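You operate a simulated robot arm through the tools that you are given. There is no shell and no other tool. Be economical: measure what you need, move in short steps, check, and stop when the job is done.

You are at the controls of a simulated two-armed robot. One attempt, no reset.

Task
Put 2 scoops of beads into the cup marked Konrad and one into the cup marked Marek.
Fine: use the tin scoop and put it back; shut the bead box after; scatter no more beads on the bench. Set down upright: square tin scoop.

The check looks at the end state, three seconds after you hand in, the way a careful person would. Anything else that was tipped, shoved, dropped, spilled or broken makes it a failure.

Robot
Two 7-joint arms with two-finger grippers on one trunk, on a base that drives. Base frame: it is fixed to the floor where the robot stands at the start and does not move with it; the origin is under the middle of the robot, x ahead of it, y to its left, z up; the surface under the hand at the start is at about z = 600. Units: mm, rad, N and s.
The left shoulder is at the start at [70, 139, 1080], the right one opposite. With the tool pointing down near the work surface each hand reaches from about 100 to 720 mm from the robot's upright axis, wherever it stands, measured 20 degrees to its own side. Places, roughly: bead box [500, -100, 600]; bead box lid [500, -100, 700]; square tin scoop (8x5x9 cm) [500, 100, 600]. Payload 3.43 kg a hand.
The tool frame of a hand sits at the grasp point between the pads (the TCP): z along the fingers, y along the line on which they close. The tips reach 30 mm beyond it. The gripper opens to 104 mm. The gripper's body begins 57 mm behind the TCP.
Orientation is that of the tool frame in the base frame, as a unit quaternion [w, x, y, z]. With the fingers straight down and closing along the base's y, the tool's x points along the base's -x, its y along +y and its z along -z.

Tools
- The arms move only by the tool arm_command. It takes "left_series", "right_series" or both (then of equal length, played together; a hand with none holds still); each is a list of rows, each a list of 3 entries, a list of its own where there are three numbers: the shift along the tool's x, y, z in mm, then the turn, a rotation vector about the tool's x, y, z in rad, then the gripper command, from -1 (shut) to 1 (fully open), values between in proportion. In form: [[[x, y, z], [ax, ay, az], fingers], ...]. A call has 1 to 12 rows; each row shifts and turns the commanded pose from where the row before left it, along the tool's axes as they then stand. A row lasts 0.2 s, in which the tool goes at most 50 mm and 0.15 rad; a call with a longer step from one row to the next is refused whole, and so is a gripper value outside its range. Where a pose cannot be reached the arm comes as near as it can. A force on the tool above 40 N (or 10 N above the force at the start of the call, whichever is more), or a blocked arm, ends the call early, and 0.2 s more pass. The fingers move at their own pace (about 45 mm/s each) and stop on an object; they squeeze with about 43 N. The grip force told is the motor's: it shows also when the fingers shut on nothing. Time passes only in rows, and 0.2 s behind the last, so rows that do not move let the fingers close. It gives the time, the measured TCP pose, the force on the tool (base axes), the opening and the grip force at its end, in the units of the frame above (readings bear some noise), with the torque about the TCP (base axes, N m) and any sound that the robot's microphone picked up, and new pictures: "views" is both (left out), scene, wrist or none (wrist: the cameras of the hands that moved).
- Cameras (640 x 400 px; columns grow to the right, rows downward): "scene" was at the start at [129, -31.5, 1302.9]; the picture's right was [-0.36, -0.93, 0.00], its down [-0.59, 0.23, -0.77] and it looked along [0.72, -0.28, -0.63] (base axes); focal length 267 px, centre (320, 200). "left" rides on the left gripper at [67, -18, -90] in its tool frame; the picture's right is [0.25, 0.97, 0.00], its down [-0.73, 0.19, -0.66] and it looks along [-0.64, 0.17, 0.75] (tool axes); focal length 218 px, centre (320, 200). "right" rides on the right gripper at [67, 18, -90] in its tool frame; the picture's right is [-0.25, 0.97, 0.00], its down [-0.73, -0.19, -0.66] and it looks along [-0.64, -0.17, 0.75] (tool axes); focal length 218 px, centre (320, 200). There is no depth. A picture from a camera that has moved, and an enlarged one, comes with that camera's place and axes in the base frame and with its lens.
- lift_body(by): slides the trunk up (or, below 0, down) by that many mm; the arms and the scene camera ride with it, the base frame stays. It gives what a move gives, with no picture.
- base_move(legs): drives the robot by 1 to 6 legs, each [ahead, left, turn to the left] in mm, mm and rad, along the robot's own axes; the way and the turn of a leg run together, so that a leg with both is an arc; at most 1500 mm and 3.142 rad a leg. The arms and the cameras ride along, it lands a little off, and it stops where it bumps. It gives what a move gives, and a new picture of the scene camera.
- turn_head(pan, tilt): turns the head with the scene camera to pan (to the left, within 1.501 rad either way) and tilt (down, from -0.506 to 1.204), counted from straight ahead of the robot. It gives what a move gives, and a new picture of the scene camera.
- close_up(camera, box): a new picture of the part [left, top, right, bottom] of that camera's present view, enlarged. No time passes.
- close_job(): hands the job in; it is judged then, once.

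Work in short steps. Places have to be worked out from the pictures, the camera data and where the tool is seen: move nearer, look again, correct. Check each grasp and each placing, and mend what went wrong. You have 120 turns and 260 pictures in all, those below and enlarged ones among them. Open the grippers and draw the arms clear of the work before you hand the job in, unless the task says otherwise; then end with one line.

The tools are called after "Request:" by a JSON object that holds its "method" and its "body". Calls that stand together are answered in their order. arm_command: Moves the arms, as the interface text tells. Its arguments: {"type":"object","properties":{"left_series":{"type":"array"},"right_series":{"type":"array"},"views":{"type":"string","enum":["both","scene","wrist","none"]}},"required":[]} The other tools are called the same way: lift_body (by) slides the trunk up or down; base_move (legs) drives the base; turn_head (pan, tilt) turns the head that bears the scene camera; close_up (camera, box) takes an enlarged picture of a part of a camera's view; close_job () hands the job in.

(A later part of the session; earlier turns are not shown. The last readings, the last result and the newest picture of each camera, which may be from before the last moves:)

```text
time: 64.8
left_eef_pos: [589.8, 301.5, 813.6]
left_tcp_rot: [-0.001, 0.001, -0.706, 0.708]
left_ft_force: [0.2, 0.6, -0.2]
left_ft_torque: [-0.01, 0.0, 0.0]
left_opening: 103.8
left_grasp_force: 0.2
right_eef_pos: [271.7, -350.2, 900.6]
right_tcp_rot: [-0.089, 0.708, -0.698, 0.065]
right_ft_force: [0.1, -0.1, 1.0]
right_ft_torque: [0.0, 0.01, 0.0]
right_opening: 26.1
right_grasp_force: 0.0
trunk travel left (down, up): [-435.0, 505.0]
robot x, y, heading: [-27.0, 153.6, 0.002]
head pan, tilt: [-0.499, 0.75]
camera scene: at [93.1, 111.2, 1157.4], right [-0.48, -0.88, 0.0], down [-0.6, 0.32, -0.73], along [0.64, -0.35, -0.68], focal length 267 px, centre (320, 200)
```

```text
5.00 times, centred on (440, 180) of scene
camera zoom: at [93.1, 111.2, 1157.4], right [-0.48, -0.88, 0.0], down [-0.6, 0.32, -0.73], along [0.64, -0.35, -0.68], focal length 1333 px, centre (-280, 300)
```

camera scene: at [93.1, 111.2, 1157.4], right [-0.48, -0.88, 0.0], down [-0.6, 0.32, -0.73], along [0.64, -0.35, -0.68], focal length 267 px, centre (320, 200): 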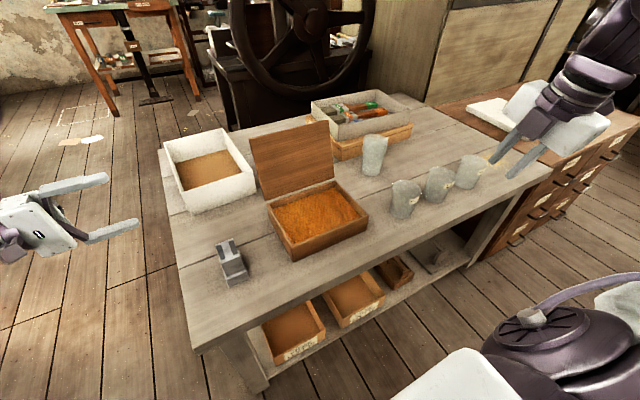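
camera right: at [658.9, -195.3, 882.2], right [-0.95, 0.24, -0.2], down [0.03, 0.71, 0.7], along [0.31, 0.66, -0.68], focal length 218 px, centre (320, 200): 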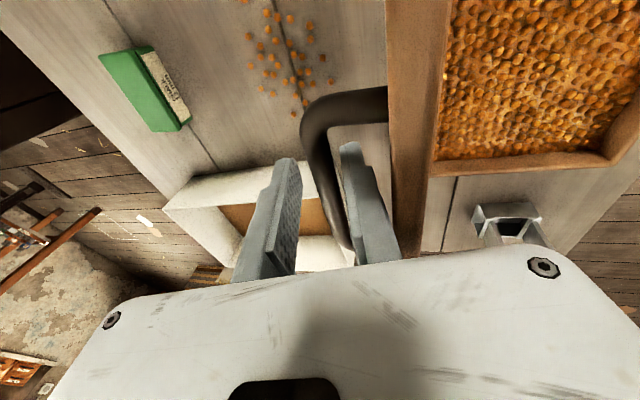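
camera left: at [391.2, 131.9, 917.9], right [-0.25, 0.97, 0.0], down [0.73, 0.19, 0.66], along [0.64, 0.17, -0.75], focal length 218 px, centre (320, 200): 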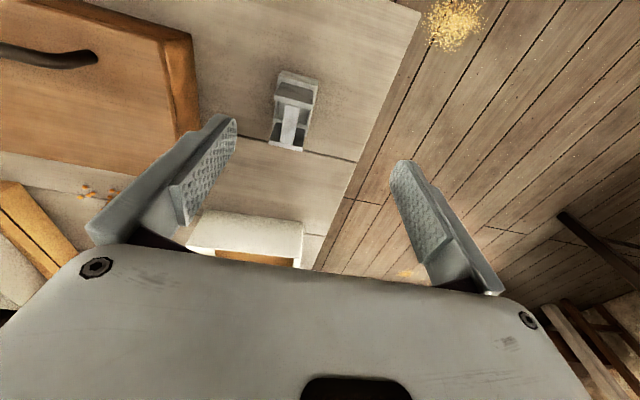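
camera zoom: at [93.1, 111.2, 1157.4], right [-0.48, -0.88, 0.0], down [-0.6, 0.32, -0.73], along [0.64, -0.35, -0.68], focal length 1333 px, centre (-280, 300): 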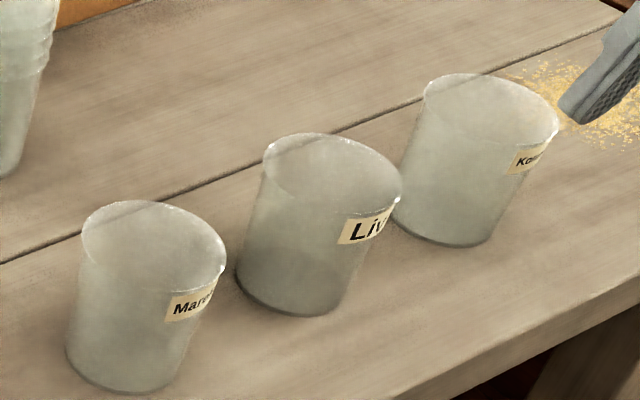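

The bar's centre comes out at about (492, 122, 685). I'll bring the left hand to a standoff at y≈230, level with the bar, with the fingers opened to 52 mm.

Request:
{"method": "arm_command", "body": {"left_series": [[[24.5, 32, 0], [0, 0, 0], 0], [[24.5, 32, 0], [0, 0, 0], 0], [[24.5, 32, 0], [0, 0, 0], 0], [[24.5, 32, 0], [0, 0, 0], 0], [[0, 0, 35], [0, 0, 0], 0], [[0, 0, 35], [0, 0, 0], 0]], "views": "both"}}

Request:
{"method": "close_up", "body": {"camera": "left", "box": [220, 80, 460, 230]}}

```text
time: 66.2
left_eef_pos: [492.1, 228.6, 685.6]
left_tcp_rot: [0.001, -0.001, 0.707, -0.707]
left_ft_force: [-0.1, 1.2, 0.0]
left_ft_torque: [-0.02, 0.01, -0.01]
left_opening: 51.9
left_grasp_force: 0.1
right_eef_pos: [271.0, -350.9, 899.5]
right_tcp_rot: [-0.089, 0.708, -0.697, 0.066]
right_ft_force: [-0.8, -0.5, -0.7]
right_ft_torque: [0.03, 0.01, -0.04]
right_opening: 26.0
right_grasp_force: 0.1
trunk travel left (down, up): [-435.0, 505.0]
robot x, y, heading: [-29.8, 149.3, 0.004]
head pan, tilt: [-0.499, 0.75]
camera scene: at [92.2, 110.7, 1157.5], right [-0.48, -0.88, 0.0], down [-0.6, 0.33, -0.73], along [0.64, -0.35, -0.68], focal length 267 px, centre (320, 200)
camera left: at [422.7, 319.5, 701.9], right [-0.25, 0.0, -0.97], down [0.73, 0.66, -0.19], along [0.64, -0.75, -0.17], focal length 218 px, centre (320, 200)
```

scene: 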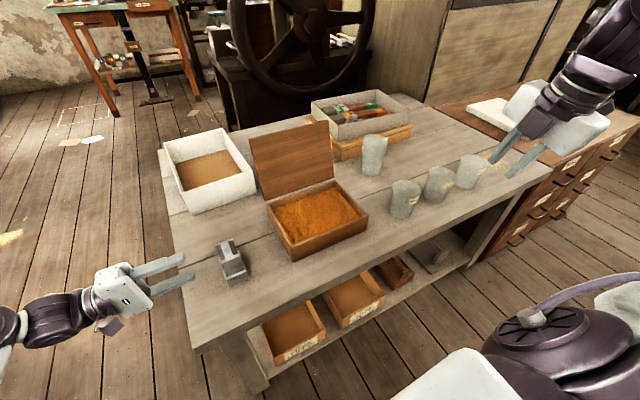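
left: 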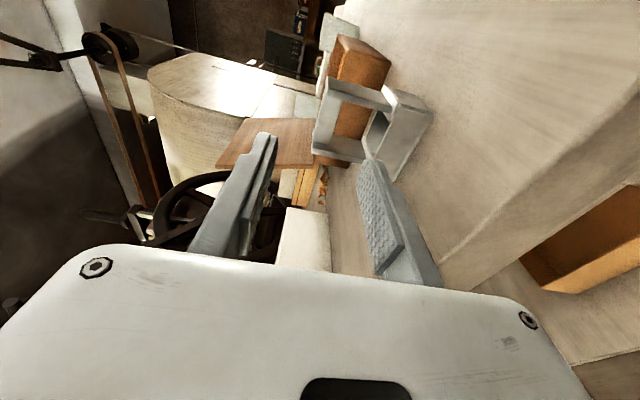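

```text
2.67 times, centred on (340, 155) of left
camera zoom: at [422.7, 319.5, 701.9], right [-0.25, 0.0, -0.97], down [0.73, 0.66, -0.19], along [0.64, -0.75, -0.17], focal length 582 px, centre (267, 320)
```

zoom: 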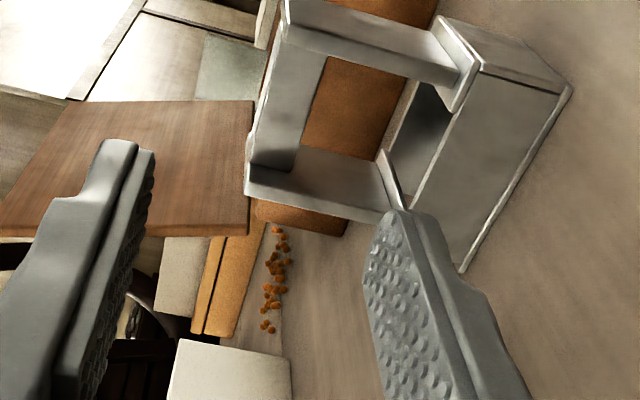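

The view shows the bar spanning z≈669–685 and x≈469–513. I'll drop 8 mm, narrow the fingers a little and advance so the bar sits at the grasp point.

Request:
{"method": "arm_command", "body": {"left_series": [[[0, 8, 0], [0, 0, 0], -0.2], [[0, 0, 25], [0, 0, 0], -0.2], [[0, 0, 25], [0, 0, 0], -0.2], [[0, 0, 25], [0, 0, 0], -0.2]], "views": "wrist"}}

Request:
{"method": "close_up", "body": {"camera": "left", "box": [220, 80, 460, 230]}}

Request:
{"method": "close_up", "body": {"camera": "scene", "box": [156, 215, 284, 295]}}

```text
time: 67.2
left_eef_pos: [490.0, 153.8, 677.9]
left_tcp_rot: [0.001, -0.002, 0.708, -0.707]
left_ft_force: [0.1, -0.4, 0.2]
left_ft_torque: [0.01, -0.03, -0.04]
left_opening: 41.4
left_grasp_force: 0.1
right_eef_pos: [271.3, -351.8, 900.4]
right_tcp_rot: [-0.09, 0.708, -0.697, 0.066]
right_ft_force: [-0.6, 1.1, -0.3]
right_ft_torque: [0.03, 0.01, 0.02]
right_opening: 26.0
right_grasp_force: 0.1
trunk travel left (down, up): [-435.0, 505.0]
robot x, y, heading: [-28.0, 151.7, -0.002]
head pan, tilt: [-0.499, 0.75]
camera left: at [422.6, 243.4, 694.2], right [-0.25, 0.0, -0.97], down [0.73, 0.66, -0.19], along [0.64, -0.75, -0.17], focal length 218 px, centre (320, 200)
```

left: 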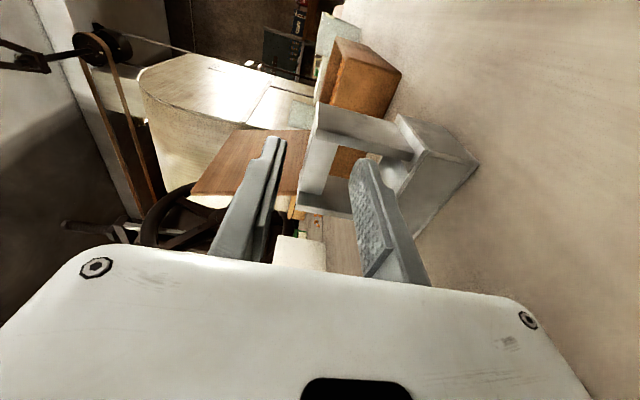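

```text
2.67 times, centred on (340, 155) of left
camera zoom: at [422.6, 243.4, 694.2], right [-0.25, 0.0, -0.97], down [0.73, 0.66, -0.19], along [0.64, -0.75, -0.17], focal length 582 px, centre (267, 320)
```

zoom: 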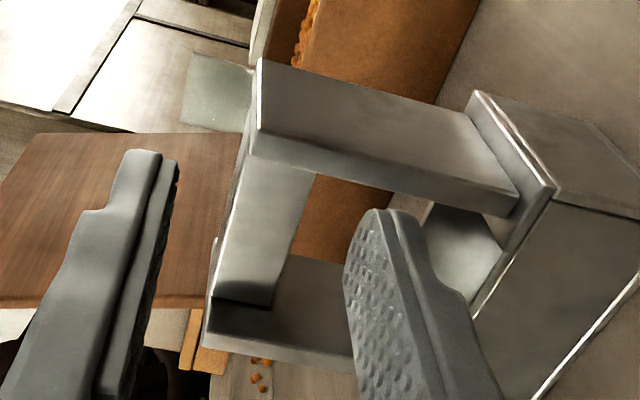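

```text
5.00 times, centred on (220, 255) of scene
camera zoom: at [92.2, 110.3, 1157.4], right [-0.48, -0.88, 0.0], down [-0.6, 0.33, -0.73], along [0.64, -0.35, -0.68], focal length 1333 px, centre (820, -75)
```

zoom: 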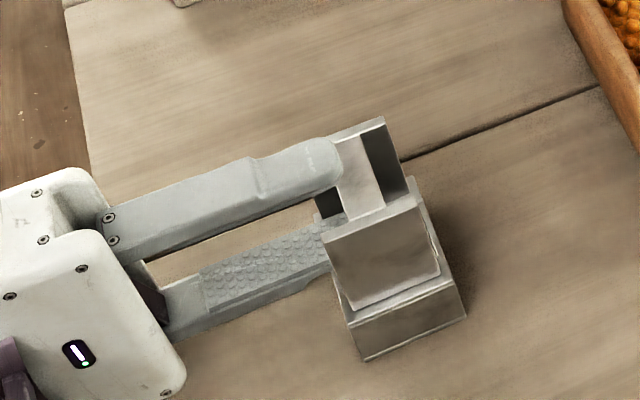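

The fingers straddle the bar nicely. Advance 32 mm and close.

Request:
{"method": "arm_command", "body": {"left_series": [[[0, 0, 16], [0, 0, 0], -0.2], [[0, 0, 16], [0, 0, 0], -0.2], [[0, 0, 0], [0, 0, 0], -0.6], [[0, 0, 0], [0, 0, 0], -1], [[0, 0, 0], [0, 0, 0], -1]], "views": "wrist"}}

Request:
{"method": "close_up", "body": {"camera": "scene", "box": [156, 215, 284, 295]}}

```text
time: 68.4
left_eef_pos: [491.6, 120.8, 679.0]
left_tcp_rot: [-0.001, 0.001, -0.707, 0.707]
left_ft_force: [0.7, -1.4, 3.7]
left_ft_torque: [-0.02, 0.0, -0.03]
left_opening: 15.1
left_grasp_force: 38.1
right_eef_pos: [272.2, -351.1, 899.6]
right_tcp_rot: [-0.089, 0.707, -0.698, 0.066]
right_ft_force: [0.3, 0.3, 0.4]
right_ft_torque: [-0.01, -0.03, -0.01]
right_opening: 26.0
right_grasp_force: 0.1
trunk travel left (down, up): [-435.0, 505.0]
robot x, y, heading: [-28.6, 152.3, 0.007]
head pan, tilt: [-0.499, 0.75]
camera left: at [422.9, 212.0, 694.6], right [-0.25, 0.0, -0.97], down [0.73, 0.66, -0.19], along [0.64, -0.75, -0.17], focal length 218 px, centre (320, 200)
```

left: 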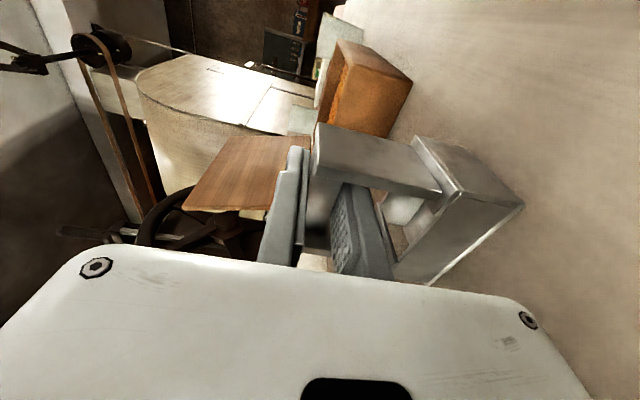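

```text
5.00 times, centred on (220, 255) of scene
camera zoom: at [91.9, 110.7, 1157.5], right [-0.48, -0.88, 0.0], down [-0.6, 0.33, -0.73], along [0.64, -0.35, -0.68], focal length 1333 px, centre (820, -75)
```

zoom: 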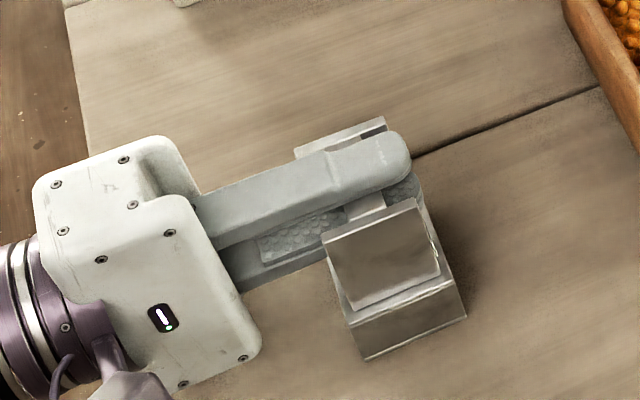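

Gripped (15 mm opening). The set-down pose to remember is TCP (491.6, 120.8, 679). Lift it and inspect.

Request:
{"method": "arm_command", "body": {"left_series": [[[0, -20, 0], [0, 0, 0], -1], [[0, -30, 0], [0, 0, 0], -1], [[0, -40, 0], [0, 0, 0], -1], [[0, -40, 0], [0, 0, 0], -1], [[0, -20, 0], [0, 0, 0], -1]], "views": "both"}}

Request:
{"method": "close_up", "body": {"camera": "left", "box": [260, 90, 540, 265]}}

Request:
{"method": "close_up", "body": {"camera": "scene", "box": [140, 150, 300, 250]}}

```text
time: 69.6
left_eef_pos: [491.8, 122.1, 827.1]
left_tcp_rot: [0.0, 0.002, -0.707, 0.708]
left_ft_force: [0.0, -0.1, -0.4]
left_ft_torque: [-0.01, 0.01, -0.01]
left_opening: 14.4
left_grasp_force: 42.8
right_eef_pos: [271.9, -350.9, 899.9]
right_tcp_rot: [-0.089, 0.709, -0.697, 0.065]
right_ft_force: [-0.4, -0.5, -0.8]
right_ft_torque: [0.02, -0.03, 0.0]
right_opening: 25.9
right_grasp_force: 0.0
trunk travel left (down, up): [-435.0, 505.0]
robot x, y, heading: [-26.1, 148.9, 0.007]
head pan, tilt: [-0.499, 0.75]
camera scene: at [92.1, 110.8, 1157.4], right [-0.48, -0.88, 0.0], down [-0.6, 0.33, -0.73], along [0.64, -0.35, -0.68], focal length 267 px, centre (320, 200)
camera left: at [422.8, 212.7, 844.1], right [-0.25, 0.0, -0.97], down [0.73, 0.66, -0.19], along [0.64, -0.75, -0.17], focal length 218 px, centre (320, 200)
```

scene: 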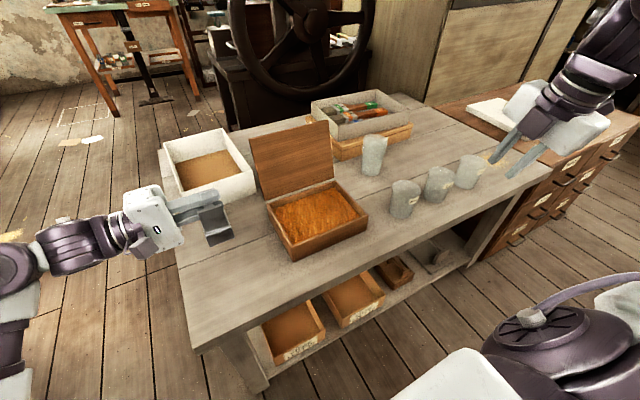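
left: 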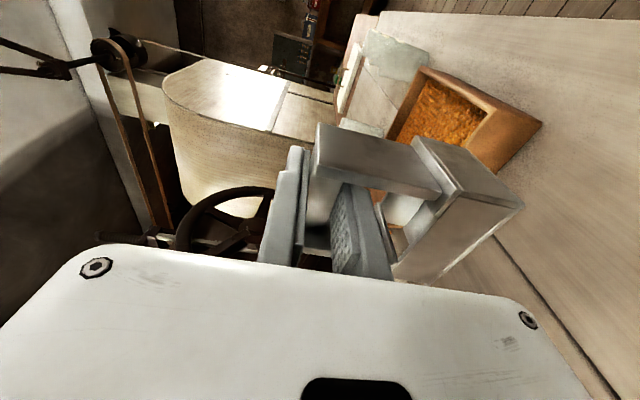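

```text
2.29 times, centred on (400, 178) of left
camera zoom: at [422.8, 212.7, 844.1], right [-0.25, 0.0, -0.97], down [0.73, 0.66, -0.19], along [0.64, -0.75, -0.17], focal length 499 px, centre (137, 251)
```

zoom: 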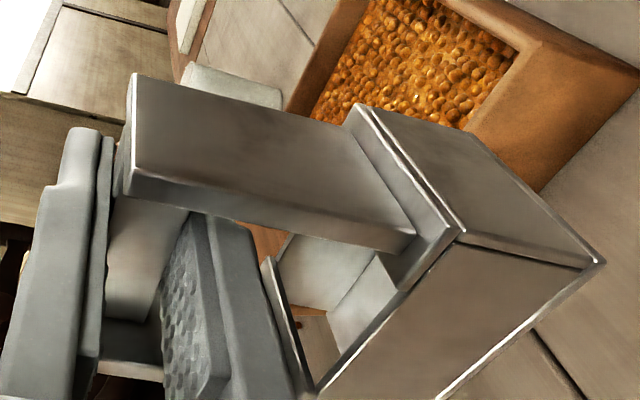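

```text
4.00 times, centred on (220, 200) of scene
camera zoom: at [92.1, 110.8, 1157.4], right [-0.48, -0.88, 0.0], down [-0.6, 0.33, -0.73], along [0.64, -0.35, -0.68], focal length 1066 px, centre (720, 200)
```

zoom: 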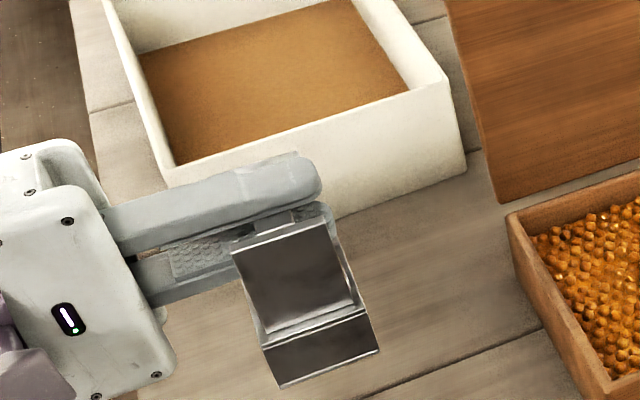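

Something brown shows through the scoop's inside; I need to understand which sides are open, so I'll zoom in.

Request:
{"method": "close_up", "body": {"camera": "left", "box": [352, 160, 448, 220]}}

Request:
{"method": "close_up", "body": {"camera": "left", "box": [384, 200, 448, 240]}}

Request:
{"method": "close_up", "body": {"camera": "scene", "box": [188, 180, 252, 260]}}

```text
6.67 times, centred on (400, 190) of left
camera zoom: at [422.8, 212.7, 844.1], right [-0.25, 0.0, -0.97], down [0.73, 0.66, -0.19], along [0.64, -0.75, -0.17], focal length 1455 px, centre (-213, 267)
```

zoom: 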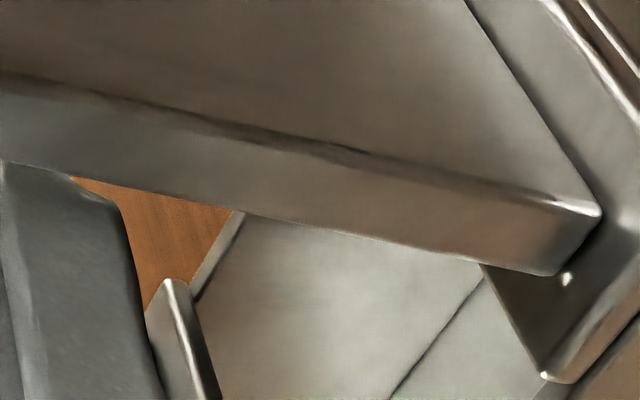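

```text
10.00 times, centred on (416, 220) of left
camera zoom: at [422.8, 212.7, 844.1], right [-0.25, 0.0, -0.97], down [0.73, 0.66, -0.19], along [0.64, -0.75, -0.17], focal length 2183 px, centre (-640, 0)
```

zoom: 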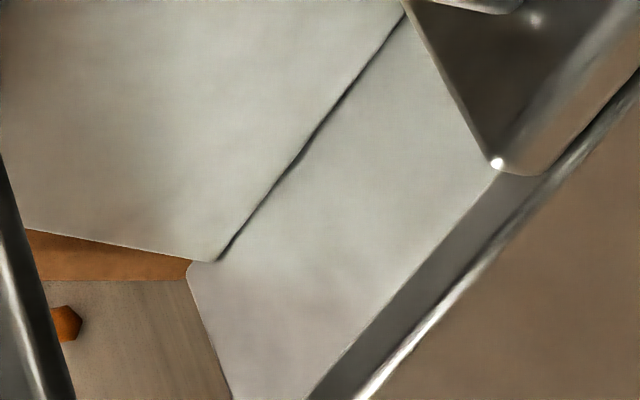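

```text
5.00 times, centred on (220, 220) of scene
camera zoom: at [92.1, 110.8, 1157.4], right [-0.48, -0.88, 0.0], down [-0.6, 0.33, -0.73], along [0.64, -0.35, -0.68], focal length 1333 px, centre (820, 100)
```

zoom: 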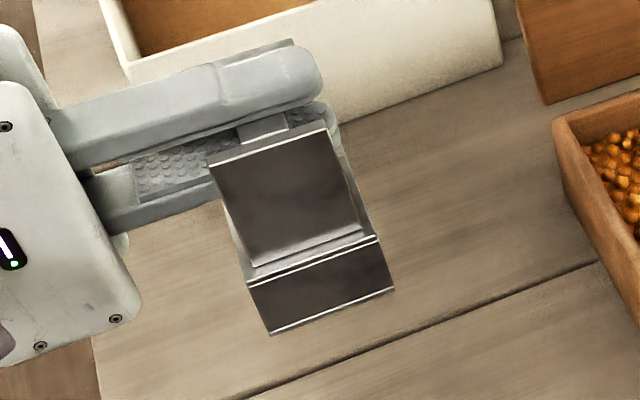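

The far (+x) end of the scoop seems open, which would make that the mouth. To confirm, I'll roll the wrist nose-up while empty so the scene camera can see into it.

Request:
{"method": "arm_command", "body": {"left_series": [[[0, 0, 0], [0, 0, 0.14], -1], [[0, 0, 0], [0, 0, 0.14], -1], [[0, 0, 0], [0, 0, 0.14], -1], [[0, 0, 0], [0, 0, 0.14], -1], [[0, 0, 0], [0, 0, 0.14], -1], [[0, 0, 0], [0, 0, 0.14], -1], [[0, 0, 0], [0, 0, 0.14], -1], [[0, 0, 0], [0, 0, 0.14], -1], [[0, 0, 0], [0, 0, 0.14], -1]], "views": "none"}}

Request:
{"method": "close_up", "body": {"camera": "scene", "box": [156, 160, 284, 240]}}

Request:
{"method": "close_up", "body": {"camera": "left", "box": [260, 90, 540, 265]}}

```text
time: 71.6
left_eef_pos: [490.7, 121.3, 827.3]
left_tcp_rot: [0.418, 0.416, 0.572, -0.571]
left_ft_force: [-0.7, -0.1, -0.1]
left_ft_torque: [-0.02, 0.0, 0.0]
left_opening: 14.9
left_grasp_force: 43.2
right_eef_pos: [270.8, -350.5, 899.5]
right_tcp_rot: [-0.089, 0.707, -0.698, 0.066]
right_ft_force: [-0.3, 1.0, 0.6]
right_ft_torque: [-0.02, 0.02, -0.01]
right_opening: 26.0
right_grasp_force: 0.0
trunk travel left (down, up): [-435.0, 505.0]
robot x, y, heading: [-29.6, 153.1, 0.003]
head pan, tilt: [-0.499, 0.75]
```

```text
5.00 times, centred on (220, 200) of scene
camera zoom: at [92.2, 110.9, 1157.4], right [-0.48, -0.88, 0.0], down [-0.6, 0.33, -0.73], along [0.64, -0.35, -0.68], focal length 1333 px, centre (820, 200)
```

zoom: 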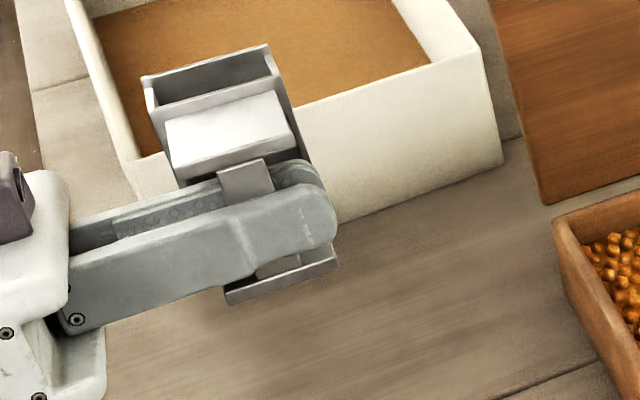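

```text
2.29 times, centred on (400, 178) of left
camera zoom: at [452.9, 212.7, 767.9], right [0.84, 0.0, -0.54], down [0.4, 0.66, 0.64], along [0.35, -0.75, 0.55], focal length 499 px, centre (137, 251)
```

zoom: 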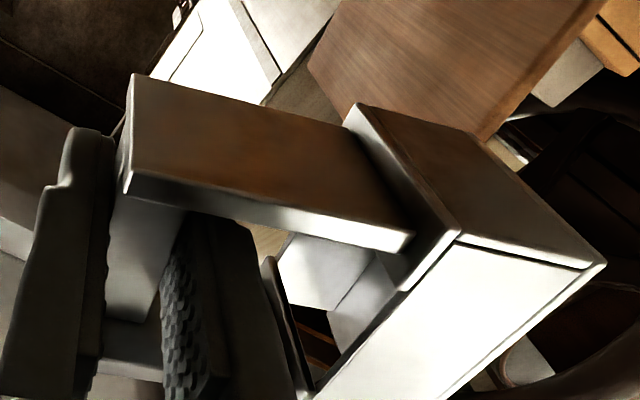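

Confirmed: the +x end is the open mouth, so I scoop by rolling the wrist about the gripper axis. I'll level the scoop again and drive the base 180 mm to the right, to work the lane just inside the box's left wall, where the gripper body stays outside the wall.

Request:
{"method": "arm_command", "body": {"left_series": [[[0, 0, 0], [0, 0, -0.14], -1], [[0, 0, 0], [0, 0, -0.14], -1], [[0, 0, 0], [0, 0, -0.14], -1], [[0, 0, 0], [0, 0, -0.14], -1], [[0, 0, 0], [0, 0, -0.14], -1], [[0, 0, 0], [0, 0, -0.14], -1], [[0, 0, 0], [0, 0, -0.14], -1], [[0, 0, 0], [0, 0, -0.14], -1], [[0, 0, 0], [0, 0, -0.14], -1]], "views": "none"}}

Request:
{"method": "base_move", "body": {"legs": [[20, -180, 0]]}}

Request:
{"method": "close_up", "body": {"camera": "scene", "box": [200, 150, 392, 270]}}

```text
time: 73.6
left_eef_pos: [491.7, 122.4, 827.7]
left_tcp_rot: [0.0, -0.003, 0.707, -0.707]
left_ft_force: [0.2, 0.1, -0.7]
left_ft_torque: [-0.01, -0.02, 0.01]
left_opening: 14.9
left_grasp_force: 43.3
right_eef_pos: [272.1, -351.5, 899.1]
right_tcp_rot: [-0.089, 0.708, -0.697, 0.066]
right_ft_force: [-0.3, -0.8, -0.5]
right_ft_torque: [0.02, 0.02, -0.02]
right_opening: 26.1
right_grasp_force: 0.1
trunk travel left (down, up): [-435.0, 505.0]
robot x, y, heading: [-31.7, 151.7, -0.003]
head pan, tilt: [-0.499, 0.75]
```

```text
time: 75.1
left_eef_pos: [512.4, -57.5, 827.2]
left_tcp_rot: [0.0, -0.001, 0.707, -0.707]
left_ft_force: [0.1, -0.3, -0.3]
left_ft_torque: [0.01, -0.01, 0.01]
left_opening: 15.1
left_grasp_force: 42.2
right_eef_pos: [292.1, -531.2, 899.3]
right_tcp_rot: [-0.089, 0.708, -0.697, 0.066]
right_ft_force: [-0.1, 0.6, 0.3]
right_ft_torque: [0.03, 0.03, -0.01]
right_opening: 26.0
right_grasp_force: 0.1
trunk travel left (down, up): [-435.0, 505.0]
robot x, y, heading: [-13.2, -28.9, -0.002]
head pan, tilt: [-0.499, 0.75]
camera scene: at [112.9, -68.9, 1157.4], right [-0.48, -0.88, 0.0], down [-0.6, 0.33, -0.73], along [0.64, -0.35, -0.68], focal length 267 px, centre (320, 200)
```

scene: 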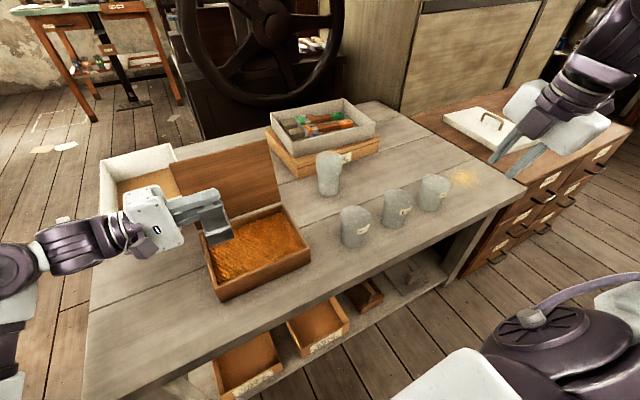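

```text
3.33 times, centred on (296, 210) of scene
camera zoom: at [112.9, -68.9, 1157.4], right [-0.48, -0.88, 0.0], down [-0.6, 0.33, -0.73], along [0.64, -0.35, -0.68], focal length 889 px, centre (400, 167)
```

zoom: 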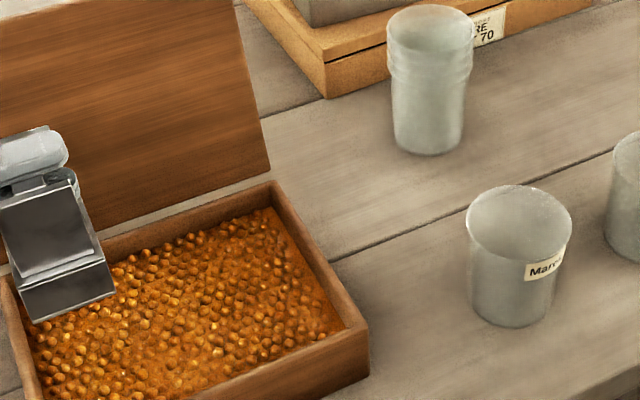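

I'll face the head straight ahead to measure the box's left wall relative to the scoop and gripper.

Request:
{"method": "turn_head", "body": {"pan": 0.0, "tilt": 0.85}}

Request:
{"method": "close_up", "body": {"camera": "scene", "box": [220, 100, 476, 260]}}

```text
time: 76.1
left_eef_pos: [511.5, -56.1, 826.9]
left_tcp_rot: [0.0, -0.001, 0.707, -0.707]
left_ft_force: [0.2, -0.5, -0.7]
left_ft_torque: [0.0, -0.02, 0.01]
left_opening: 15.2
left_grasp_force: 43.0
right_eef_pos: [292.0, -529.5, 899.0]
right_tcp_rot: [-0.089, 0.708, -0.697, 0.065]
right_ft_force: [0.0, -0.8, -0.5]
right_ft_torque: [0.01, -0.05, 0.03]
right_opening: 26.1
right_grasp_force: 0.0
trunk travel left (down, up): [-435.0, 505.0]
robot x, y, heading: [-9.1, -29.7, 0.001]
head pan, tilt: [0.0, 0.85]
camera scene: at [118.1, -28.5, 1149.4], right [0.0, -1.0, 0.0], down [-0.75, 0.0, -0.66], along [0.66, 0.0, -0.75], focal length 267 px, centre (320, 200)
```

scene: 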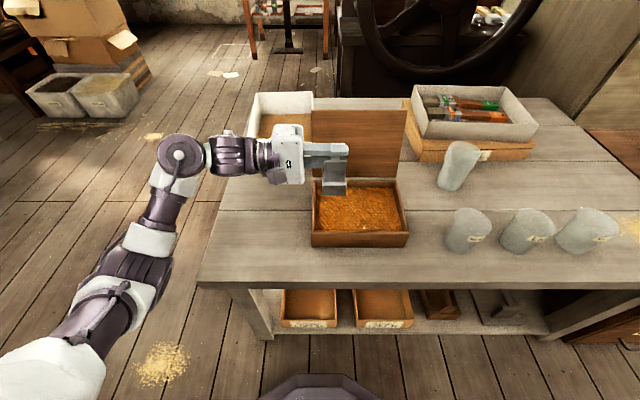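

```text
2.50 times, centred on (348, 180) of scene
camera zoom: at [118.1, -28.5, 1149.4], right [0.0, -1.0, 0.0], down [-0.75, 0.0, -0.66], along [0.66, 0.0, -0.75], focal length 666 px, centre (250, 250)
```

zoom: 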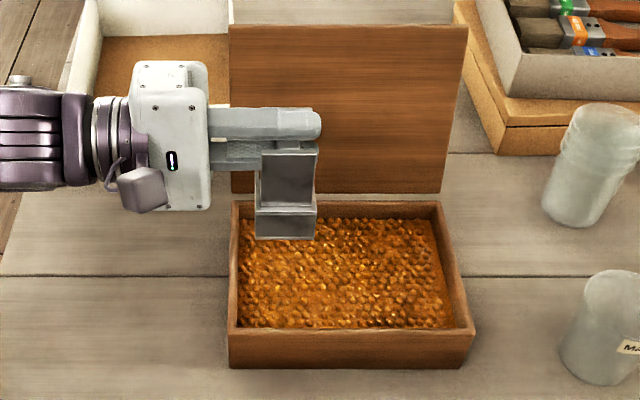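

The box is at x 452–618, y -10 to -227, with its rim at z≈659 and beads at z≈641. I'll tip the scoop nose-down 0.8 rad and place its nose just above the beads, with the tail inside the front wall.

Request:
{"method": "arm_command", "body": {"left_series": [[[0, 0, 0], [0, 0, -0.1333], -1], [[0, 0, 0], [0, 0, -0.1333], -1], [[0, 0, 0], [0, 0, -0.1333], -1], [[0, 0, 0], [0, 0, -0.1333], -1], [[0, 0, 0], [0, 0, -0.1333], -1], [[0, 0, 0], [0, 0, -0.1335], -1], [[-26.5, 7.4, 0], [0, 0, 0], -1], [[-26.5, 7.4, 0], [0, 0, 0], -1], [[-26.5, 7.4, 0], [0, 0, 0], -1]], "views": "both"}}

Request:
{"method": "close_up", "body": {"camera": "scene", "box": [270, 110, 430, 210]}}

Request:
{"method": "close_up", "body": {"camera": "left", "box": [260, 90, 540, 265]}}

```text
time: 78.1
left_eef_pos: [575.1, -60.6, 733.3]
left_tcp_rot: [0.274, 0.277, -0.651, 0.652]
left_ft_force: [-0.6, -0.5, -1.3]
left_ft_torque: [-0.01, 0.03, 0.0]
left_opening: 14.9
left_grasp_force: 43.4
left hand out of reach, approached as far as the arm can: row 6
right_eef_pos: [292.0, -529.3, 898.9]
right_tcp_rot: [-0.089, 0.708, -0.698, 0.065]
right_ft_force: [0.1, 0.1, -0.4]
right_ft_torque: [-0.04, 0.01, -0.01]
right_opening: 25.8
right_grasp_force: 0.0
trunk travel left (down, up): [-435.0, 505.0]
robot x, y, heading: [-11.6, -30.8, -0.001]
head pan, tilt: [0.0, 0.85]
camera scene: at [118.5, -28.4, 1149.4], right [0.0, -1.0, 0.0], down [-0.75, 0.0, -0.66], along [0.66, 0.0, -0.75], focal length 267 px, centre (320, 200)
camera left: at [539.1, 31.3, 792.7], right [-0.87, 0.0, -0.49], down [0.37, 0.66, -0.66], along [0.33, -0.75, -0.57], focal length 218 px, centre (320, 200)
```

scene: 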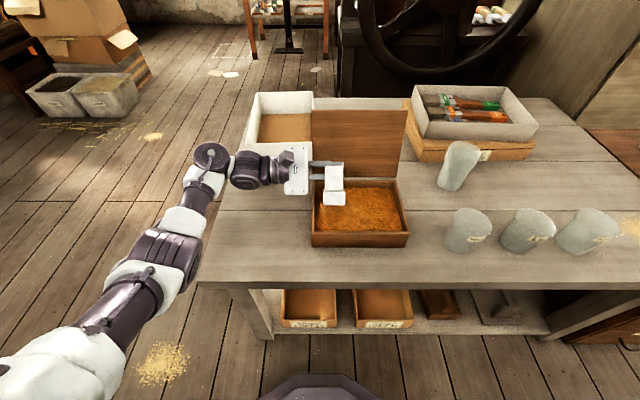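
left: 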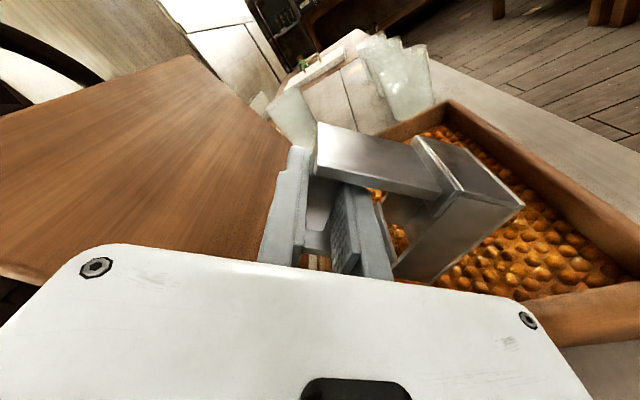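

```text
4.00 times, centred on (350, 160) of scene
camera zoom: at [118.5, -28.4, 1149.4], right [0.0, -1.0, 0.0], down [-0.75, 0.0, -0.66], along [0.66, 0.0, -0.75], focal length 1066 px, centre (200, 360)
```

zoom: 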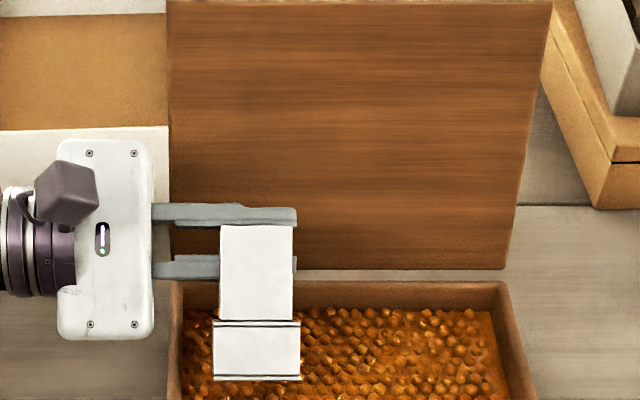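

```text
2.29 times, centred on (400, 178) of left
camera zoom: at [539.1, 31.3, 792.7], right [-0.87, 0.0, -0.49], down [0.37, 0.66, -0.66], along [0.33, -0.75, -0.57], focal length 499 px, centre (137, 251)
```

zoom: 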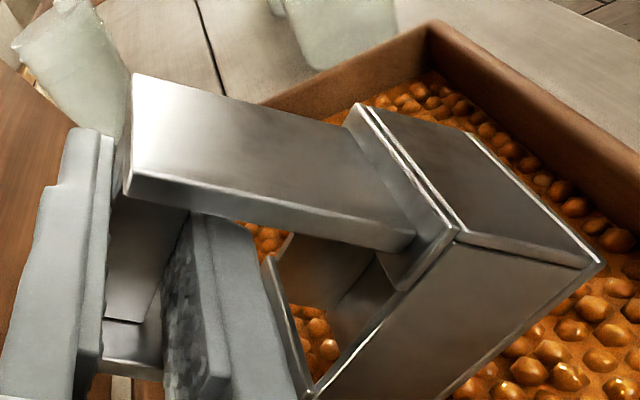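

The scoop is tipped and its nose is just at the bead surface at x≈552. I'll plunge slightly backward and down into the beads.

Request:
{"method": "arm_command", "body": {"left_series": [[[-2.06, 7.9, 0], [0, 0, 0], -1], [[-2.06, 7.9, 0], [0, 0, 0], -1], [[-2.06, 7.9, 0], [0, 0, 0], -1], [[-2.06, 7.9, 0], [0, 0, 0], -1]], "views": "wrist"}}

Request:
{"method": "close_up", "body": {"camera": "scene", "box": [270, 130, 430, 230]}}

```text
time: 79.1
left_eef_pos: [557.8, -59.5, 706.5]
left_tcp_rot: [-0.275, -0.276, 0.651, -0.651]
left_ft_force: [0.1, -0.9, -0.5]
left_ft_torque: [0.02, 0.0, -0.03]
left_opening: 14.9
left_grasp_force: 43.4
right_eef_pos: [292.4, -529.9, 899.8]
right_tcp_rot: [-0.089, 0.708, -0.697, 0.066]
right_ft_force: [0.0, -0.2, 0.2]
right_ft_torque: [0.0, 0.04, -0.01]
right_opening: 26.1
right_grasp_force: 0.1
trunk travel left (down, up): [-435.0, 505.0]
robot x, y, heading: [-7.0, -30.5, 0.002]
head pan, tilt: [0.0, 0.85]
camera left: at [521.8, 31.1, 764.9], right [-0.87, 0.0, -0.49], down [0.37, 0.66, -0.66], along [0.32, -0.75, -0.57], focal length 218 px, centre (320, 200)
```

left: 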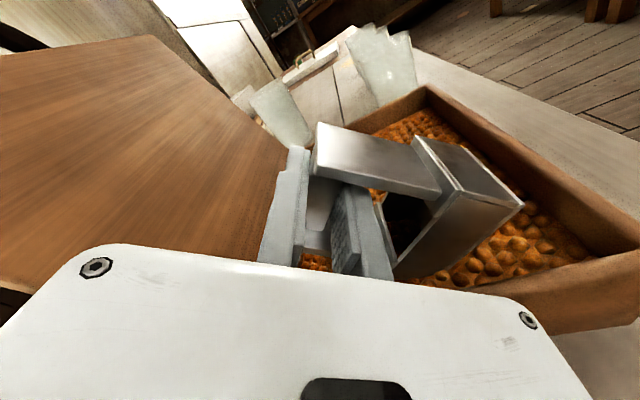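

```text
4.00 times, centred on (350, 180) of scene
camera zoom: at [118.1, -28.3, 1149.4], right [0.0, -1.0, 0.0], down [-0.75, 0.0, -0.66], along [0.66, 0.0, -0.75], focal length 1066 px, centre (200, 280)
```

zoom: 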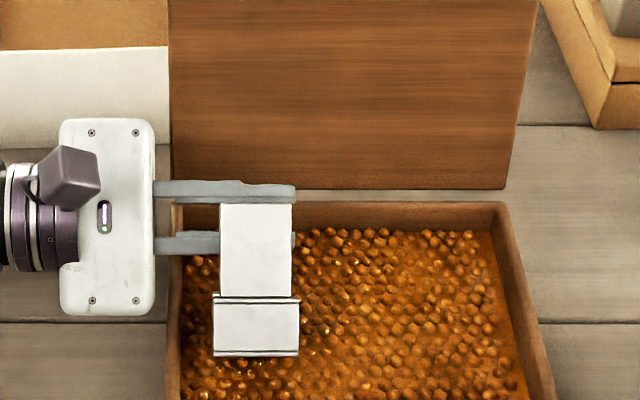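

No resistance yet. Sweep forward while levelling out, the nose staying near z≈614.

Request:
{"method": "arm_command", "body": {"left_series": [[[2.1, 2.15, 0], [0, 0, 0.15], -1], [[2.7, 1.4, 0], [0, 0, 0.15], -1], [[-1.5, 1.5, 0], [0, 0, 0.125], -1], [[-1.4, 1.6, 0], [0, 0, 0.125], -1], [[-0.4, 3.7, 0], [0, 0, 0.125], -1], [[0, 3.7, 0], [0, 0, 0.125], -1]], "views": "wrist"}}

Request:
{"method": "close_up", "body": {"camera": "left", "box": [260, 90, 540, 265]}}

Request:
{"method": "close_up", "body": {"camera": "scene", "box": [270, 130, 430, 230]}}

```text
time: 80.5
left_eef_pos: [552.4, -60.7, 695.1]
left_tcp_rot: [-0.001, -0.001, -0.707, 0.707]
left_ft_force: [-0.1, 0.3, -0.4]
left_ft_torque: [0.02, -0.01, 0.01]
left_opening: 14.8
left_grasp_force: 42.7
right_eef_pos: [292.2, -529.4, 899.7]
right_tcp_rot: [-0.09, 0.708, -0.698, 0.066]
right_ft_force: [0.8, 0.0, -0.9]
right_ft_torque: [-0.01, -0.01, 0.02]
right_opening: 25.9
right_grasp_force: 0.1
trunk travel left (down, up): [-435.0, 505.0]
robot x, y, heading: [-8.1, -26.8, 0.0]
head pan, tilt: [0.0, 0.85]
camera left: at [483.4, 30.5, 711.3], right [-0.25, 0.0, -0.97], down [0.73, 0.66, -0.19], along [0.64, -0.75, -0.17], focal length 218 px, centre (320, 200)
```

left: 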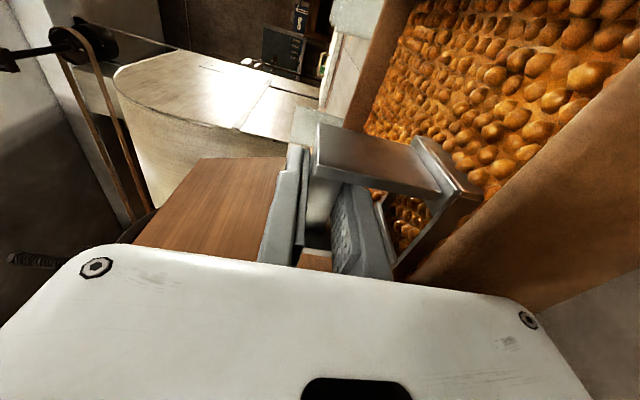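

```text
2.29 times, centred on (400, 178) of left
camera zoom: at [483.4, 30.5, 711.3], right [-0.25, 0.0, -0.97], down [0.73, 0.66, -0.19], along [0.64, -0.75, -0.17], focal length 499 px, centre (137, 251)
```

zoom: 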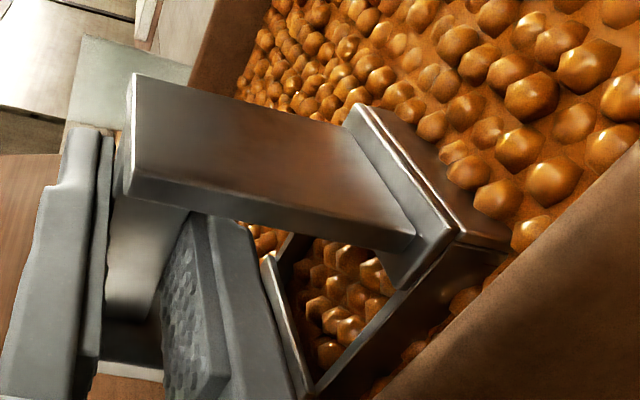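

```text
4.00 times, centred on (350, 180) of scene
camera zoom: at [118.1, -28.3, 1149.4], right [0.0, -1.0, 0.0], down [-0.75, 0.0, -0.66], along [0.66, 0.0, -0.75], focal length 1066 px, centre (200, 280)
```

zoom: 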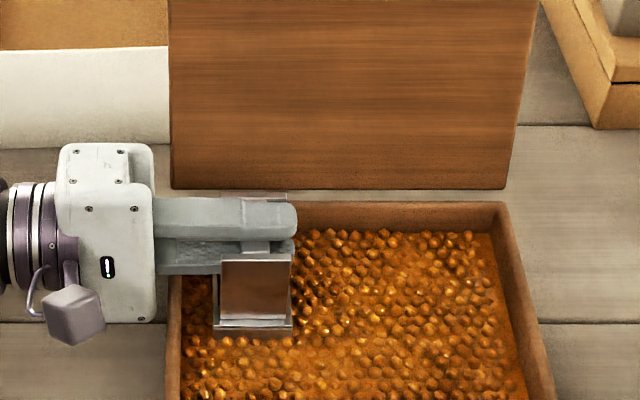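

Beads fill the scoop. Roll nose-up to hold them, then lift straight up.

Request:
{"method": "arm_command", "body": {"left_series": [[[7, -4.5, 0], [0, 0, 0.125], -1], [[6.3, -5.8, 0], [0, 0, 0.125], -1], [[7.3, -3.9, 0], [0, 0, 0.125], -1], [[6.7, -4.8, 0], [0, 0, 0.125], -1], [[-5, -9, 0], [0, 0, 0], -1], [[-10, -18, 0], [0, 0, 0], -1], [[-14.4, -26.3, 0], [0, 0, 0], -1], [[-14.4, -26.3, 0], [0, 0, 0], -1], [[-14.4, -26.3, 0], [0, 0, 0], -1], [[-7, -13, 0], [0, 0, 0], -1]], "views": "wrist"}}

Request:
{"method": "close_up", "body": {"camera": "left", "box": [260, 90, 540, 265]}}

Request:
{"method": "close_up", "body": {"camera": "scene", "box": [250, 90, 442, 210]}}

```text
time: 82.7
left_eef_pos: [522.7, -60.3, 843.7]
left_tcp_rot: [0.175, 0.173, 0.686, -0.684]
left_ft_force: [0.7, -0.4, -0.5]
left_ft_torque: [-0.02, -0.01, 0.02]
left_opening: 14.9
left_grasp_force: 42.6
right_eef_pos: [292.0, -528.8, 899.6]
right_tcp_rot: [-0.089, 0.707, -0.698, 0.066]
right_ft_force: [0.3, 0.4, 0.7]
right_ft_torque: [-0.01, 0.03, 0.0]
right_opening: 26.1
right_grasp_force: 0.1
trunk travel left (down, up): [-435.0, 505.0]
robot x, y, heading: [-9.1, -29.1, 0.001]
head pan, tilt: [0.0, 0.85]
camera left: at [453.8, 30.4, 826.5], right [0.24, 0.0, -0.97], down [0.73, 0.66, 0.18], along [0.64, -0.75, 0.16], focal length 218 px, centre (320, 200)
```

left: 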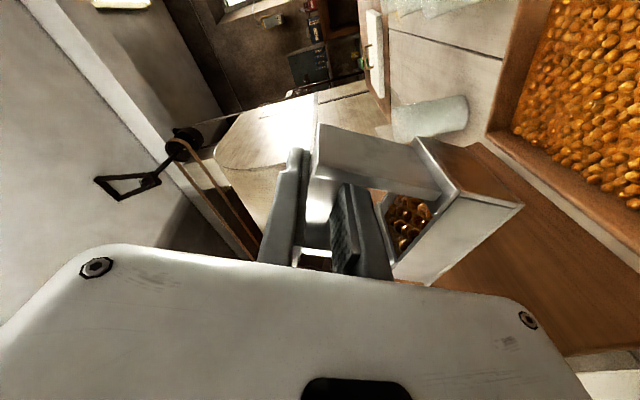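

```text
2.29 times, centred on (400, 178) of left
camera zoom: at [453.8, 30.4, 826.5], right [0.24, 0.0, -0.97], down [0.73, 0.66, 0.18], along [0.64, -0.75, 0.16], focal length 499 px, centre (137, 251)
```

zoom: 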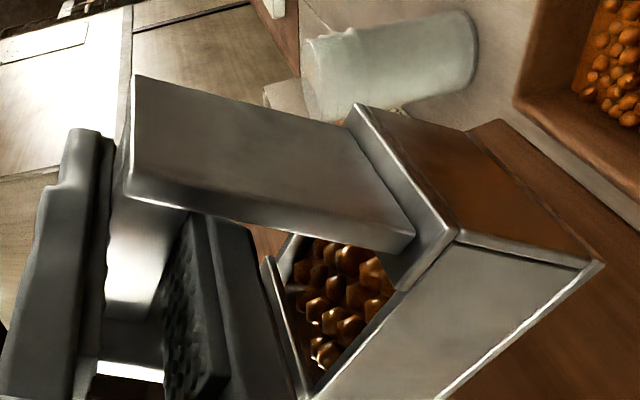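

```text
3.33 times, centred on (346, 150) of scene
camera zoom: at [118.0, -28.3, 1149.4], right [0.0, -1.0, 0.0], down [-0.75, 0.0, -0.66], along [0.66, 0.0, -0.75], focal length 889 px, centre (233, 367)
```

zoom: 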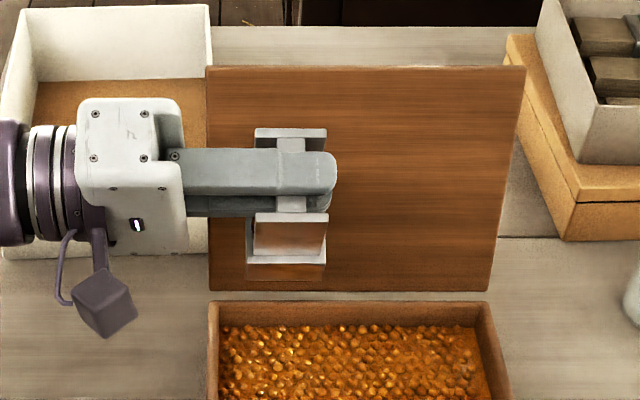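

The scoop is full and the beads sit well back. Next I'll raise the trunk 80 mm and drive back and right so the left hand comes near the Marek cup (about (460, -357), rim z≈685).

Request:
{"method": "lift_body", "body": {"by": 80}}

Request:
{"method": "base_move", "body": {"legs": [[-104, 0, 0], [0, -298, 0]]}}

Request:
{"method": "close_up", "body": {"camera": "scene", "box": [230, 110, 422, 230]}}

```text
time: 83.8
left_eef_pos: [523.1, -60.0, 923.3]
left_tcp_rot: [0.175, 0.173, 0.686, -0.685]
left_ft_force: [0.6, 0.4, -0.9]
left_ft_torque: [0.01, -0.02, -0.02]
left_opening: 15.0
left_grasp_force: 43.1
right_eef_pos: [292.5, -529.9, 979.2]
right_tcp_rot: [-0.089, 0.708, -0.698, 0.065]
right_ft_force: [0.1, -0.3, 0.2]
right_ft_torque: [0.01, 0.01, 0.01]
right_opening: 25.9
right_grasp_force: 0.1
trunk travel left (down, up): [-515.0, 425.0]
robot x, y, heading: [-8.0, -29.8, 0.001]
head pan, tilt: [0.0, 0.85]
```

```text
time: 86.6
left_eef_pos: [420.2, -356.4, 923.3]
left_tcp_rot: [0.175, 0.175, 0.686, -0.685]
left_ft_force: [-0.3, -0.5, -1.0]
left_ft_torque: [-0.01, 0.0, 0.01]
left_opening: 14.8
left_grasp_force: 43.1
right_eef_pos: [187.6, -825.1, 979.0]
right_tcp_rot: [-0.089, 0.707, -0.698, 0.066]
right_ft_force: [-0.2, -0.3, -0.5]
right_ft_torque: [0.01, -0.02, 0.02]
right_opening: 26.2
right_grasp_force: 0.0
trunk travel left (down, up): [-515.0, 425.0]
robot x, y, heading: [-109.2, -324.5, 0.0]
head pan, tilt: [0.0, 0.85]
camera scene: at [15.6, -324.3, 1229.4], right [0.0, -1.0, 0.0], down [-0.75, 0.0, -0.66], along [0.66, 0.0, -0.75], focal length 267 px, centre (320, 200)
```

scene: 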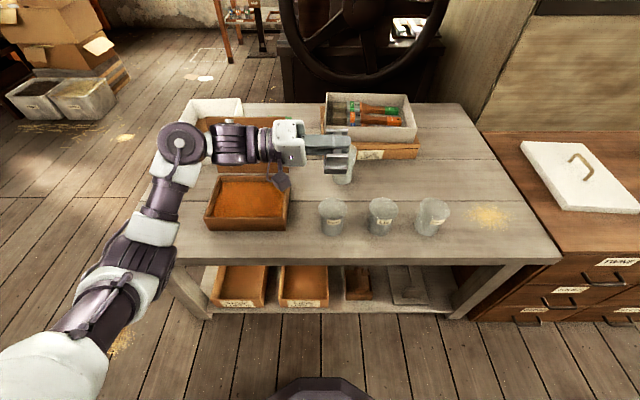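

```text
3.33 times, centred on (326, 170) of scene
camera zoom: at [15.6, -324.3, 1229.4], right [0.0, -1.0, 0.0], down [-0.75, 0.0, -0.66], along [0.66, 0.0, -0.75], focal length 889 px, centre (300, 300)
```

zoom: 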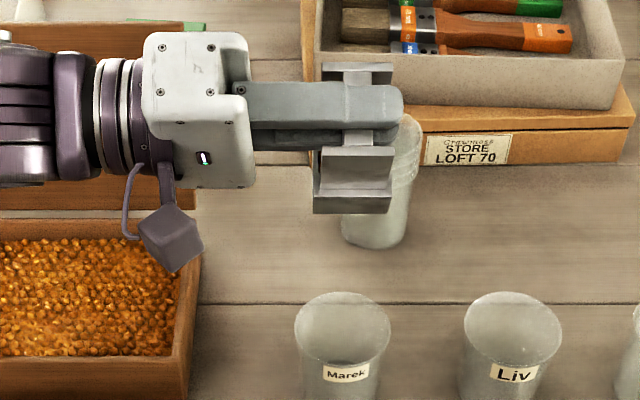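

From here the labels read well. I'll enlarge the three cups to read and locate them.

Request:
{"method": "close_up", "body": {"camera": "scene", "box": [300, 170, 460, 270]}}

```text
4.00 times, centred on (380, 220) of scene
camera zoom: at [15.6, -324.3, 1229.4], right [0.0, -1.0, 0.0], down [-0.75, 0.0, -0.66], along [0.66, 0.0, -0.75], focal length 1066 px, centre (80, 120)
```

zoom: 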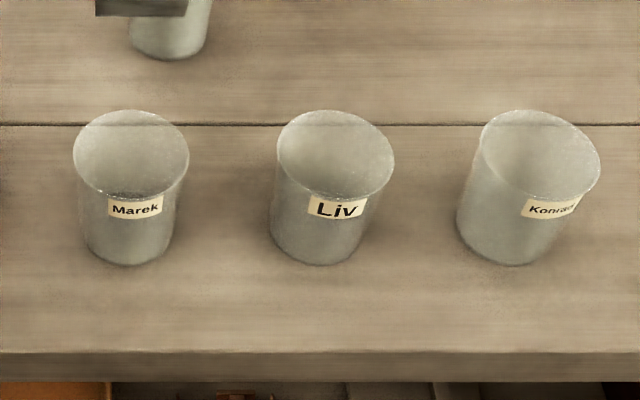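

Marek is at about (464, -358) and Konrad at about (466, -629), both with rims near z≈685. I'll lower the scoop, still nose-up, until its lip is just above Marek.

Request:
{"method": "arm_command", "body": {"left_series": [[[27.7, 26.8, 0.5], [0, 0, 0], -1], [[27.7, 26.8, 0.5], [0, 0, 0], -1], [[27.7, 26.8, 0.5], [0, 0, 0], -1], [[27.7, 26.8, 0.5], [0, 0, 0], -1]], "views": "wrist"}}

Request:
{"method": "close_up", "body": {"camera": "scene", "box": [260, 140, 420, 240]}}

```text
time: 87.6
left_eef_pos: [373.5, -359.2, 777.3]
left_tcp_rot: [-0.175, -0.175, -0.685, 0.686]
left_ft_force: [-0.4, 0.4, -1.0]
left_ft_torque: [0.02, 0.01, -0.03]
left_opening: 14.8
left_grasp_force: 43.8
right_eef_pos: [187.6, -825.9, 979.2]
right_tcp_rot: [-0.089, 0.707, -0.698, 0.067]
right_ft_force: [-0.4, 0.2, 1.0]
right_ft_torque: [0.0, 0.0, 0.02]
right_opening: 26.1
right_grasp_force: 0.0
trunk travel left (down, up): [-515.0, 425.0]
robot x, y, heading: [-113.4, -324.9, 0.007]
head pan, tilt: [0.0, 0.85]
camera left: at [305.3, -268.1, 758.9], right [0.24, 0.0, -0.97], down [0.73, 0.66, 0.18], along [0.64, -0.75, 0.16], focal length 218 px, centre (320, 200)
```

left: 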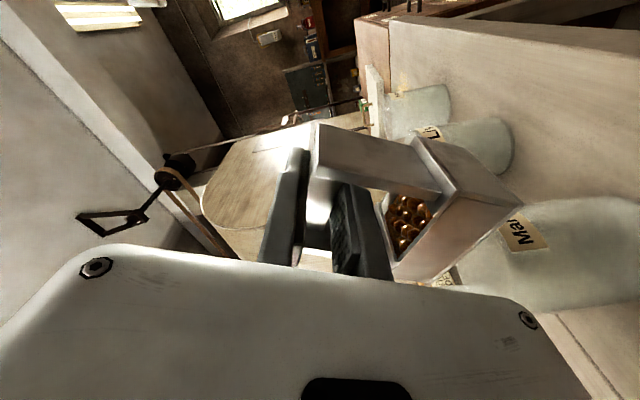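

```text
4.00 times, centred on (340, 190) of scene
camera zoom: at [15.6, -323.7, 1229.5], right [0.0, -1.0, 0.0], down [-0.75, 0.0, -0.66], along [0.66, 0.0, -0.75], focal length 1066 px, centre (240, 240)
```

zoom: 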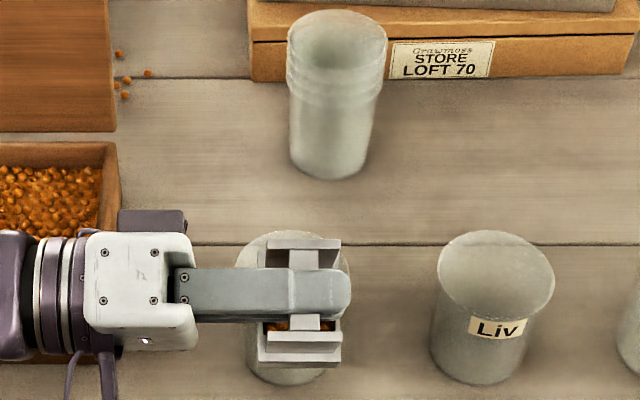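

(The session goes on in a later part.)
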